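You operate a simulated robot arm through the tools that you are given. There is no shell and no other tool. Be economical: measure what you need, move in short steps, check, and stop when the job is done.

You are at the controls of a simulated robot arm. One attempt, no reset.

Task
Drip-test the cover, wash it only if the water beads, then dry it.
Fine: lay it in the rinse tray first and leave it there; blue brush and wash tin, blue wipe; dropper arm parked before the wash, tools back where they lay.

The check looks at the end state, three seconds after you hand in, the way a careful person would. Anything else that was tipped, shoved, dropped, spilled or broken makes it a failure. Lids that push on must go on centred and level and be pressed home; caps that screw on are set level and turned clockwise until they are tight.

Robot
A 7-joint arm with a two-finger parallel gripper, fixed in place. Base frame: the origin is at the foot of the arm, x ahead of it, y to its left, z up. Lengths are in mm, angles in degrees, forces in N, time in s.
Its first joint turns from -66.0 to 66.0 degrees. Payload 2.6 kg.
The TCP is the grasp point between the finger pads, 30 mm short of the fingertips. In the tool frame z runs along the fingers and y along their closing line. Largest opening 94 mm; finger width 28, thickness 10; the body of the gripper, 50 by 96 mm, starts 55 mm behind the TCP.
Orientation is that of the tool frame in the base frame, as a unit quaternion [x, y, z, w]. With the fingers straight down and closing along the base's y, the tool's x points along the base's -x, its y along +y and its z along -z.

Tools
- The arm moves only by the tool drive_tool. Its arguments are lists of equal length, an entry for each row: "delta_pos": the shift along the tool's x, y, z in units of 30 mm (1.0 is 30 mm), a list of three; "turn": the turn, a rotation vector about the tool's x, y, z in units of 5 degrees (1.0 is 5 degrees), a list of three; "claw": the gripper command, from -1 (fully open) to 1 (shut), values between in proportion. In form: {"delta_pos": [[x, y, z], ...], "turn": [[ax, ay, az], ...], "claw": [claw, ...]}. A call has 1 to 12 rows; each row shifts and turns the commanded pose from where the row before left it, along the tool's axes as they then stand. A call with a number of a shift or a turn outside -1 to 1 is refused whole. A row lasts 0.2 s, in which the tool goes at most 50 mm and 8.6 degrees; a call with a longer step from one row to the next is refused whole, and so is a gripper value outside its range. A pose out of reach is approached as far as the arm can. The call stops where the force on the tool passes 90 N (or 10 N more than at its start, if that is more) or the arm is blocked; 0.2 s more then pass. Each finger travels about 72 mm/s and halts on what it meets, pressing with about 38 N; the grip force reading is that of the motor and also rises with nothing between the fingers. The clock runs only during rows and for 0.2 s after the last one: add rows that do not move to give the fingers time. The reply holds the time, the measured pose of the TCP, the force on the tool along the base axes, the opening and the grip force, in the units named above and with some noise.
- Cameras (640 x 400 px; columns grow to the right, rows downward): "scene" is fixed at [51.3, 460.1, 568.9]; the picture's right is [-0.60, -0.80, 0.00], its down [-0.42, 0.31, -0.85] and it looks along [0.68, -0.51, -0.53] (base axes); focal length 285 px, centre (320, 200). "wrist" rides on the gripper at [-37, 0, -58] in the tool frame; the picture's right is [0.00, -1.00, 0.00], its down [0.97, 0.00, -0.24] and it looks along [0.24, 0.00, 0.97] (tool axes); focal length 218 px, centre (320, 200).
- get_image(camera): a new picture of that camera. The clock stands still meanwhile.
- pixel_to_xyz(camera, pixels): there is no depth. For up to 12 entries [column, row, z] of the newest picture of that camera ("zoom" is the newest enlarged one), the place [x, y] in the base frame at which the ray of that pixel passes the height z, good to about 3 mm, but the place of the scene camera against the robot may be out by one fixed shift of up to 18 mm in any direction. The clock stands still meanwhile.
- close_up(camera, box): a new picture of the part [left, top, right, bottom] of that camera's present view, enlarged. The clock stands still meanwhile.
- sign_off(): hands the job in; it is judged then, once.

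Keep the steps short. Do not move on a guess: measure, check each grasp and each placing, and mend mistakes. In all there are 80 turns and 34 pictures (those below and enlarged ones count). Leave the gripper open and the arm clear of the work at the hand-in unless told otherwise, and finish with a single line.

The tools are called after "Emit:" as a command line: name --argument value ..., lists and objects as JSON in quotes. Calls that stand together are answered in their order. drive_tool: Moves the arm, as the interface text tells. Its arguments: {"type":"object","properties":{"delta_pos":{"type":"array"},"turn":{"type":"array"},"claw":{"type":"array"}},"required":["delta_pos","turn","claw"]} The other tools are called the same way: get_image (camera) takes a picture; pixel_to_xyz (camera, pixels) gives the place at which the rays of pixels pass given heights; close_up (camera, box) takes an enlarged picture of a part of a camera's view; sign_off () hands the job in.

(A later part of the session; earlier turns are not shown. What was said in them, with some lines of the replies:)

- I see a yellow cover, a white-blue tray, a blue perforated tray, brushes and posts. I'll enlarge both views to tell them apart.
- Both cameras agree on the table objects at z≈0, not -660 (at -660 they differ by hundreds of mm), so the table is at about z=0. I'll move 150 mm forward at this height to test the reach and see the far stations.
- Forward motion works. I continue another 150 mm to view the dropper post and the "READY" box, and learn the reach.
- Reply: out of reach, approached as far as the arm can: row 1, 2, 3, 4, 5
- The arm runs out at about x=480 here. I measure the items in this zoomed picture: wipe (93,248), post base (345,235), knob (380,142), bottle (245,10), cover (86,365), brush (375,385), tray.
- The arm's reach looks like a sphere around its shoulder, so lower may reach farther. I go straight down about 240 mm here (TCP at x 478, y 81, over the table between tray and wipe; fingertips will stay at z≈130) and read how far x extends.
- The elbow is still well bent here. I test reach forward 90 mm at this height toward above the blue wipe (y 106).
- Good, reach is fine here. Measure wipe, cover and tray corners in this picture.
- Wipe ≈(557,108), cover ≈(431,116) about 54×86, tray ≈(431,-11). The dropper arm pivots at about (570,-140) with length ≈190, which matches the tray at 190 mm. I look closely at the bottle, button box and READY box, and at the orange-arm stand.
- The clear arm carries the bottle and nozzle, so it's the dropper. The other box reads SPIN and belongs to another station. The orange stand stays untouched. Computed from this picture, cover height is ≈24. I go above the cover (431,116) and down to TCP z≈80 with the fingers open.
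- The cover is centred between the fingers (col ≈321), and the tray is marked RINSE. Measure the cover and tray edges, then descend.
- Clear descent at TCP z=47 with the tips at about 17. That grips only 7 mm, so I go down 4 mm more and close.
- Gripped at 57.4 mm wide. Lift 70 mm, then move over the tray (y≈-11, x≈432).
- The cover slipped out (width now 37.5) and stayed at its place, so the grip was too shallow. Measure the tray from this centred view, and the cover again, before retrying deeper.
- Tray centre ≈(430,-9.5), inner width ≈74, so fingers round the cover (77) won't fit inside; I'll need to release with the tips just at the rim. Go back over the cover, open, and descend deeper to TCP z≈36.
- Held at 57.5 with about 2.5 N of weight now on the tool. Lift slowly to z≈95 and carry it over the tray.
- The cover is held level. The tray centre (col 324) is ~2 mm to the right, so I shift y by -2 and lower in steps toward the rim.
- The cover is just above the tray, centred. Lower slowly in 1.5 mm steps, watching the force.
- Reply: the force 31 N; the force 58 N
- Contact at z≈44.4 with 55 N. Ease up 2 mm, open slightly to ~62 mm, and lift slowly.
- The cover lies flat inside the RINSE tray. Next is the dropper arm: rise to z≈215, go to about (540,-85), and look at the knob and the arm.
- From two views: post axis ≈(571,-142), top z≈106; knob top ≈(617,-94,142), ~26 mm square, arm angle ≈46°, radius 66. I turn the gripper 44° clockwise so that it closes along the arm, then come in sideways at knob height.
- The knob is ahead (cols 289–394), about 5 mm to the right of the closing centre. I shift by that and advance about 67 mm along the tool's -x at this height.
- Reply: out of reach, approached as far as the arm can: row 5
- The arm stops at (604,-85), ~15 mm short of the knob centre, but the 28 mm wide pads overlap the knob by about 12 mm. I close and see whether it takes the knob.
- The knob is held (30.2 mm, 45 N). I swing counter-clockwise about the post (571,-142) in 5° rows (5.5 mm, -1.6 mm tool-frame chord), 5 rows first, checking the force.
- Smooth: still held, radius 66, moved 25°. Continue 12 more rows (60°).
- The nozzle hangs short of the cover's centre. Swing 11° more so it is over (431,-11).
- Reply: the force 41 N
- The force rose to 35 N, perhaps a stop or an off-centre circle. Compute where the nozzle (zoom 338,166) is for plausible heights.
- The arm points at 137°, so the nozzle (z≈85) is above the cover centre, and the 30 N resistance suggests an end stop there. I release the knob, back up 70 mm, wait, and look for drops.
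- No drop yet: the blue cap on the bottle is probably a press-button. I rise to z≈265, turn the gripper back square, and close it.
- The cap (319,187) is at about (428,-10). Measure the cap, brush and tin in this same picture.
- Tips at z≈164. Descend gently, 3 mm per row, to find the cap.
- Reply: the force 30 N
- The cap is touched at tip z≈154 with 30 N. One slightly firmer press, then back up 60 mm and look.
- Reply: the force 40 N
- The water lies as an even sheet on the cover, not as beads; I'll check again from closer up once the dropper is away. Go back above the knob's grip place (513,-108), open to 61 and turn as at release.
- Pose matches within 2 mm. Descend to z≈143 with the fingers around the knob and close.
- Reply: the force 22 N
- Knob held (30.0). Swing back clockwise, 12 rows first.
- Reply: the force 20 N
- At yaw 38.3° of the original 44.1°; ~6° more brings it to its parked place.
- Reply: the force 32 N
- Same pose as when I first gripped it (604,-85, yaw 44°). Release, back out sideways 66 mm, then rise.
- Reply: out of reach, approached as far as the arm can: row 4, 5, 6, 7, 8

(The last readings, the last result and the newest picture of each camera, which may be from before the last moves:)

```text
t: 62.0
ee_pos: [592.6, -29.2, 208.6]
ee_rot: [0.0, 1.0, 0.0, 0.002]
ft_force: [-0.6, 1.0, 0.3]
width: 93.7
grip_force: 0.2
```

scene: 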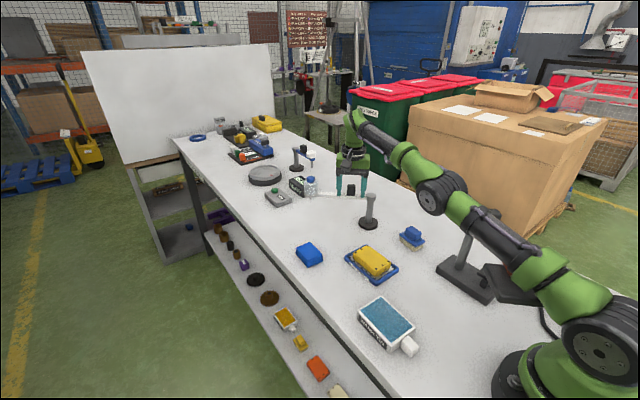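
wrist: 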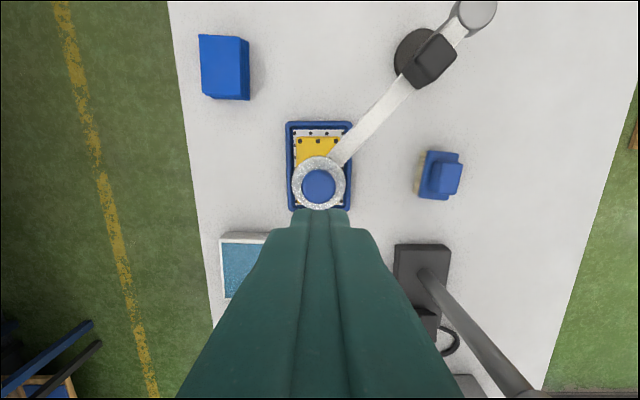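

Now go above the wipe (557,108) and check the scene: parked dropper, and the film of water.

Emit:
drive_tool --delta_pos '[[0.4, 1, 0], [0.4, 1, 0], [0.4, 1, 0], [0, 1, 0], [0, 0.57, 0], [0, 0, 0.8], [0, 0, 0.8], [0, 0, 0.5], [0, 0, 0]]' --turn '[[0, 0, 0], [0, 0, 0], [0, 0, 0], [0, 0, 0], [0, 0, 0], [0, 0, 0], [0, 0, 0], [0, 0, 0], [0, 0, 0]]' --claw '[-1, -1, -1, -1, -1, -1, -1, -1, -1]'

Emit:
get_image --camera "wrist"

Emit:
close_up --camera "scene" --box '[280, 170, 440, 290]'

```text
t: 64.0
ee_pos: [555.1, 109.0, 146.2]
ee_rot: [-0.001, 1.0, 0.0, 0.002]
ft_force: [-0.1, -0.7, 0.9]
width: 94.0
grip_force: 0.0
```

```text
7 pictures are left
```

wrist: 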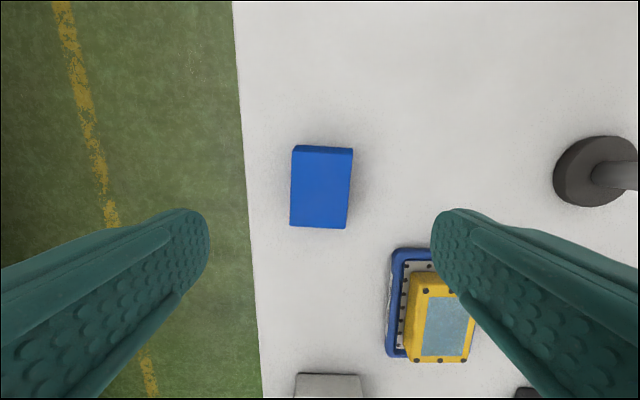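

```text
3.33 times, centred on (360, 230) of scene
```

zoom: 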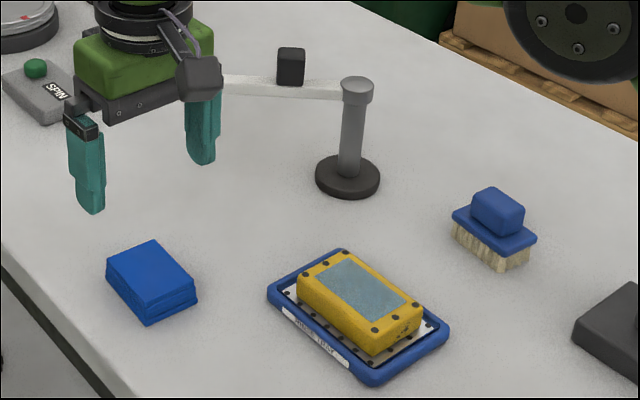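

Dropper is parked with its arm as before, and the water stays one even sheet with no beads, so no wash. The wipe is centred under the gripper. Descend to TCP z≈37 and grip it.

Emit:
drive_tool --delta_pos '[[0, 0, 1], [0, 0, 1], [0, 0, 0.8], [0, 0, 0.5], [0, 0, 0.33], [0, 0, 0], [0, 0, 0], [0, 0, 0], [0, 0, 0], [0, 0, 0]]' --turn '[[0, 0, 0], [0, 0, 0], [0, 0, 0], [0, 0, 0], [0, 0, 0], [0, 0, 0], [0, 0, 0], [0, 0, 0], [0, 0, 0], [0, 0, 0]]' --claw '[-1, -1, -1, -1, -1, -1, 0.6, 0.6, 0.6, 0.6]'

```text
t: 66.2
ee_pos: [557.8, 108.7, 35.1]
ee_rot: [0.0, 1.0, 0.0, 0.002]
ft_force: [0.6, -0.4, 0.4]
width: 51.9
grip_force: 38.1
```

Wipe held at 51.9 mm (it lay at TCP 556,109, z 35). Lift to z≈110 and carry it over the cover (430,-11).

Emit:
drive_tool --delta_pos '[[0, 0, -0.3], [0, 0, -0.6], [0, 0, -0.8], [0, 0, -0.8], [0.7, -0.665, 0], [0.7, -0.665, 0], [0.7, -0.665, 0], [0.7, -0.665, 0], [0.7, -0.665, 0], [0.7, -0.665, 0], [0, 0, 0]]' --turn '[[0, 0, 0], [0, 0, 0], [0, 0, 0], [0, 0, 0], [0, 0, 0], [0, 0, 0], [0, 0, 0], [0, 0, 0], [0, 0, 0], [0, 0, 0], [0, 0, 0]]' --claw '[0.6, 0.6, 0.6, 0.6, 0.6, 0.6, 0.6, 0.6, 0.6, 0.6, 0.6]'

Emit:
get_image --camera "wrist"

```text
t: 68.6
ee_pos: [429.5, -11.6, 110.3]
ee_rot: [0.0, 1.0, 0.0, 0.001]
ft_force: [-0.2, -0.2, -0.1]
width: 50.6
grip_force: 38.3
```

```text
5 pictures are left
```

wrist: 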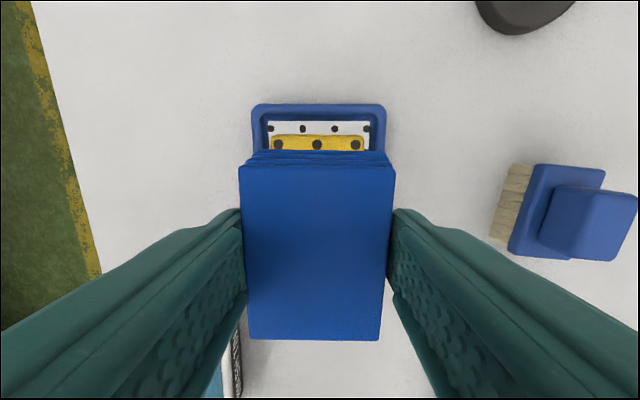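

Wipe held; the cover's screws (cols 278–355) are centred below it. Lower to ~76, then 2 mm steps for a light touch.

Emit:
drive_tool --delta_pos '[[0, 0.03, 0.5], [0, 0, 0.5], [0, 0, 0.1], [0, 0, 0.07], [0, 0, 0]]' --turn '[[0, 0, 0], [0, 0, 0], [0, 0, 0], [0, 0, 0], [0, 0, 0]]' --claw '[0.6, 0.6, 0.6, 0.6, 0.6]'

Emit:
drive_tool --delta_pos '[[0, 0, 0.07], [0, 0, 0.06], [0, 0, 0]]' --turn '[[0, 0, 0], [0, 0, 0], [0, 0, 0]]' --claw '[0.6, 0.6, 0.6]'

```text
t: 69.8
ee_pos: [428.7, -10.7, 75.9]
ee_rot: [-0.001, 1.0, -0.001, 0.001]
ft_force: [0.2, 0.4, -0.2]
width: 50.5
grip_force: 37.7
```

```text
t: 70.6
ee_pos: [430.3, -11.2, 72.4]
ee_rot: [-0.001, 1.0, 0.0, 0.002]
ft_force: [0.6, 0.4, -0.6]
width: 50.9
grip_force: 37.4
```

No contact yet at 72. Continue in small steps.

Emit:
drive_tool --delta_pos '[[0, 0, 0.06], [0, 0, 0.06], [0, 0, 0]]' --turn '[[0, 0, 0], [0, 0, 0], [0, 0, 0]]' --claw '[0.6, 0.6, 0.6]'

Emit:
drive_tool --delta_pos '[[0, 0, 0.05], [0, 0, 0.05], [0, 0, 0]]' --turn '[[0, 0, 0], [0, 0, 0], [0, 0, 0]]' --claw '[0.6, 0.6, 0.6]'

```text
t: 71.4
ee_pos: [432.6, -11.7, 69.4]
ee_rot: [0.0, 1.0, 0.0, 0.002]
ft_force: [-7.0, -1.2, 18.8]
width: 50.5
grip_force: 37.7
```

```text
t: 72.2
ee_pos: [431.6, -11.7, 69.0]
ee_rot: [-0.001, 1.0, 0.001, 0.005]
ft_force: [-6.9, -1.6, 45.0]
width: 50.7
grip_force: 37.9
```

Contact at z≈70 (45 N is too much). Ease up 2.5 mm to a light press, then short strokes along x and y.

Emit:
drive_tool --delta_pos '[[0, 0, -0.09], [0, 0, 0]]' --turn '[[0, 0, 0], [0, 0, 0]]' --claw '[0.6, 0.6]'

Emit:
drive_tool --delta_pos '[[0.25, 0, 0], [0.25, 0, 0], [-0.25, 0, 0], [-0.25, 0, 0], [-0.25, 0, 0], [-0.25, 0, 0], [0.25, 0, 0], [0.25, 0, 0], [0, 0, 0]]' --turn '[[0, 0, 0], [0, 0, 0], [0, 0, 0], [0, 0, 0], [0, 0, 0], [0, 0, 0], [0, 0, 0], [0, 0, 0], [0, 0, 0]]' --claw '[0.6, 0.6, 0.6, 0.6, 0.6, 0.6, 0.6, 0.6, 0.6]'

```text
t: 72.8
ee_pos: [432.4, -10.0, 68.6]
ee_rot: [-0.001, 1.0, 0.0, 0.003]
ft_force: [7.5, -2.2, 17.3]
width: 50.8
grip_force: 38.4
```

```text
t: 74.8
ee_pos: [432.8, -12.1, 67.8]
ee_rot: [-0.001, 1.0, 0.0, 0.003]
ft_force: [8.1, -1.0, 16.5]
width: 50.8
grip_force: 37.9
```

Steady 17 N. One more set with longer x strokes and some y, then lift and look.

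Emit:
drive_tool --delta_pos '[[0.3, 0.1, 0], [0.35, 0.1, 0], [-0.35, 0, 0], [-0.3, 0, 0], [-0.3, 0, 0], [-0.35, -0.2, 0], [0.35, -0.2, 0], [0.3, 0, 0], [0.3, 0, 0], [0, 0.2, 0], [-0.3, 0, 0], [0, 0, 0]]' --turn '[[0, 0, 0], [0, 0, 0], [0, 0, 0], [0, 0, 0], [0, 0, 0], [0, 0, 0], [0, 0, 0], [0, 0, 0], [0, 0, 0], [0, 0, 0], [0, 0, 0], [0, 0, 0]]' --claw '[0.6, 0.6, 0.6, 0.6, 0.6, 0.6, 0.6, 0.6, 0.6, 0.6, 0.6, 0.6]'

Emit:
drive_tool --delta_pos '[[0, 0, -0.3], [0, 0, -0.6], [0, 0, -0.8], [-0.6, 0.6, 0], [-0.7, 0.665, 0], [-0.7, 0.665, 0], [-0.7, 0.665, 0], [-0.7, 0.665, 0], [-0.7, 0.665, 0], [0, 0, 0]]' --turn '[[0, 0, 0], [0, 0, 0], [0, 0, 0], [0, 0, 0], [0, 0, 0], [0, 0, 0], [0, 0, 0], [0, 0, 0], [0, 0, 0], [0, 0, 0]]' --claw '[0.6, 0.6, 0.6, 0.6, 0.6, 0.6, 0.6, 0.6, 0.6, 0.6]'

Emit:
close_up --camera "scene" --box '[310, 215, 430, 290]'

```text
t: 77.4
ee_pos: [428.9, -11.4, 69.0]
ee_rot: [-0.001, 1.0, -0.001, 0.0]
ft_force: [-2.6, -0.4, 4.9]
width: 50.5
grip_force: 38.1
```

```text
t: 79.6
ee_pos: [555.1, 105.7, 117.5]
ee_rot: [-0.001, 1.0, 0.0, 0.0]
ft_force: [-0.4, -0.9, 0.3]
width: 50.7
grip_force: 37.9
```

```text
5.33 times, centred on (370, 252) of scene
```

zoom: 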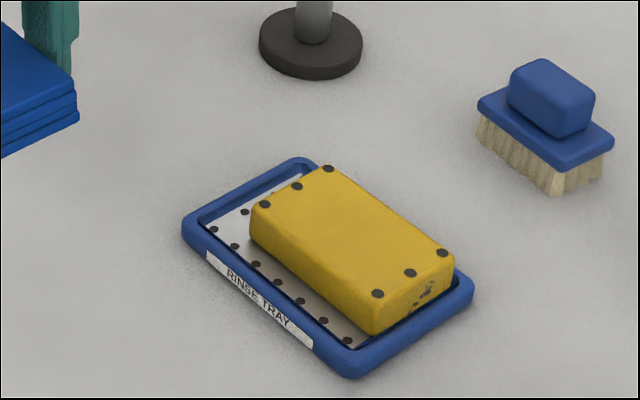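

The cover is dry, but has shifted to the tray's right side. First return the wipe to (556.5,108.7), lowering to z≈36.

Emit:
drive_tool --delta_pos '[[-0.05, 0.1, 0.8], [0, 0, 0.8], [0, 0, 0.6], [0, 0, 0.3], [0, 0, 0.12], [0, 0, 0.05], [0, 0, 0]]' --turn '[[0, 0, 0], [0, 0, 0], [0, 0, 0], [0, 0, 0], [0, 0, 0], [0, 0, 0], [0, 0, 0]]' --claw '[0.6, 0.6, 0.6, 0.6, 0.6, 0.6, 0.6]'

```text
t: 81.2
ee_pos: [554.2, 110.0, 39.9]
ee_rot: [-0.001, 1.0, 0.0, 0.002]
ft_force: [0.6, -0.2, 0.5]
width: 50.6
grip_force: 37.8
```

No contact yet; lower 4 mm more in small steps.

Emit:
drive_tool --delta_pos '[[-0.03, -0.02, 0.05], [0, 0, 0.05], [0, 0, 0.03], [0, 0, 0]]' --turn '[[0, 0, 0], [0, 0, 0], [0, 0, 0], [0, 0, 0]]' --claw '[0.6, 0.6, 0.6, 0.6]'

```text
t: 82.2
ee_pos: [556.8, 109.6, 36.9]
ee_rot: [-0.001, 1.0, 0.0, 0.002]
ft_force: [0.0, -0.1, -1.4]
width: 50.5
grip_force: 38.0
```

Emit:
drive_tool --delta_pos '[[0, 0, 0.05], [0, 0, 0.03], [0, 0, 0]]' --turn '[[0, 0, 0], [0, 0, 0], [0, 0, 0]]' --claw '[0.6, 0.6, 0.6]'

```text
t: 83.0
ee_pos: [557.7, 109.3, 34.6]
ee_rot: [-0.001, 1.0, 0.0, 0.003]
ft_force: [-1.4, -2.1, 12.0]
width: 50.4
grip_force: 37.9
```

Touching the table (12 N) at z 34.6, the original height. Release, rise straight up, and move over the tray to check the cover.

Emit:
drive_tool --delta_pos '[[0, 0, 0], [0, 0, 0], [0, 0, 0], [0, 0, -0.6], [0, 0, -1], [0, 0, -1], [0, 0, -1], [0.7, -0.7, 0], [0.9, -0.9, 0], [0.9, -0.9, 0], [0.9, -0.9, 0], [0, 0, 0]]' --turn '[[0, 0, 0], [0, 0, 0], [0, 0, 0], [0, 0, 0], [0, 0, 0], [0, 0, 0], [0, 0, 0], [0, 0, 0], [0, 0, 0], [0, 0, 0], [0, 0, 0], [0, 0, 0]]' --claw '[-1, -1, -1, -1, -1, -1, -1, -1, -1, -1, -1, -1]'

Emit:
get_image --camera "wrist"

```text
t: 85.6
ee_pos: [454.8, 5.2, 141.4]
ee_rot: [-0.001, 1.0, 0.0, 0.002]
ft_force: [0.0, 0.0, -0.5]
width: 94.2
grip_force: 0.1
```

```text
3 pictures are left
```

wrist: 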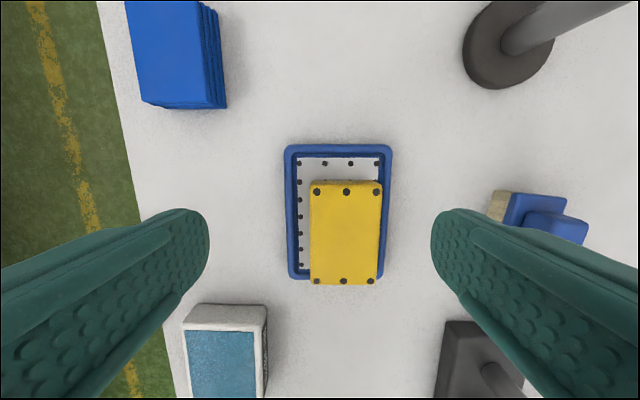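

The cover is dry and flat inside the tray, and the tray is still centred at y≈-10. The wipe is back in place. Retreat up and back, and take a last look at the whole scene.

Emit:
drive_tool --delta_pos '[[0, 0, -1], [0, 0, -1], [0, 0, -1], [0, 0, -1], [0, 0, -1], [0, 0, -1], [0, 0, -1], [1, 0.6, 0], [1, 0.6, 0], [1, 0.6, 0], [1, 0.6, 0], [0, 0, 0]]' --turn '[[0, 0, 0], [0, 0, 0], [0, 0, 0], [0, 0, 0], [0, 0, 0], [0, 0, 0], [0, 0, 0], [0, 0, 0], [0, 0, 0], [0, 0, 0], [0, 0, 0], [0, 0, 0]]' --claw '[-1, -1, -1, -1, -1, -1, -1, -1, -1, -1, -1, -1]'

Emit:
close_up --camera "scene" --box '[260, 140, 500, 290]'

```text
t: 88.2
ee_pos: [332.3, 80.7, 350.7]
ee_rot: [-0.001, 1.0, -0.001, 0.001]
ft_force: [1.0, 0.1, 0.3]
width: 93.8
grip_force: 0.0
```

```text
2.67 times, centred on (380, 215) of scene
```

zoom: 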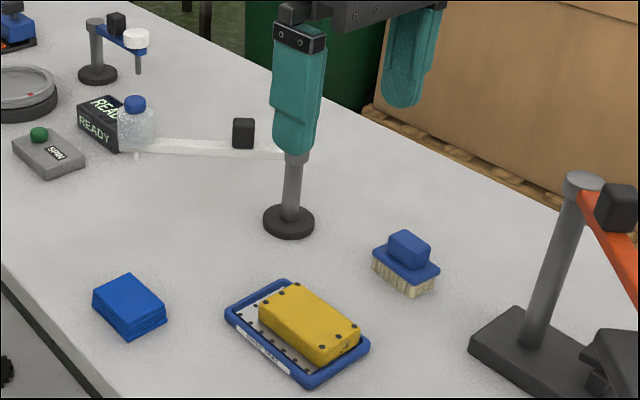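

The dropper cap is at scene (310.6,178), as at the start (310.5,179). Brush and tin are untouched, the wipe is back, the cover is dry in the rinse tray, and the gripper is open and clear. Handing in.

Emit:
sign_off

```text
The job is handed in.
```

I laid the cover in the rinse tray and drip-tested it; the water spread as an even sheet with no beads, so I skipped the wash, parked the dropper arm, dried the cover with the blue wipe, put the wipe back and left the cover in the tray, nudged toward one side by the wiping; my first grip on it slipped before it left its place.
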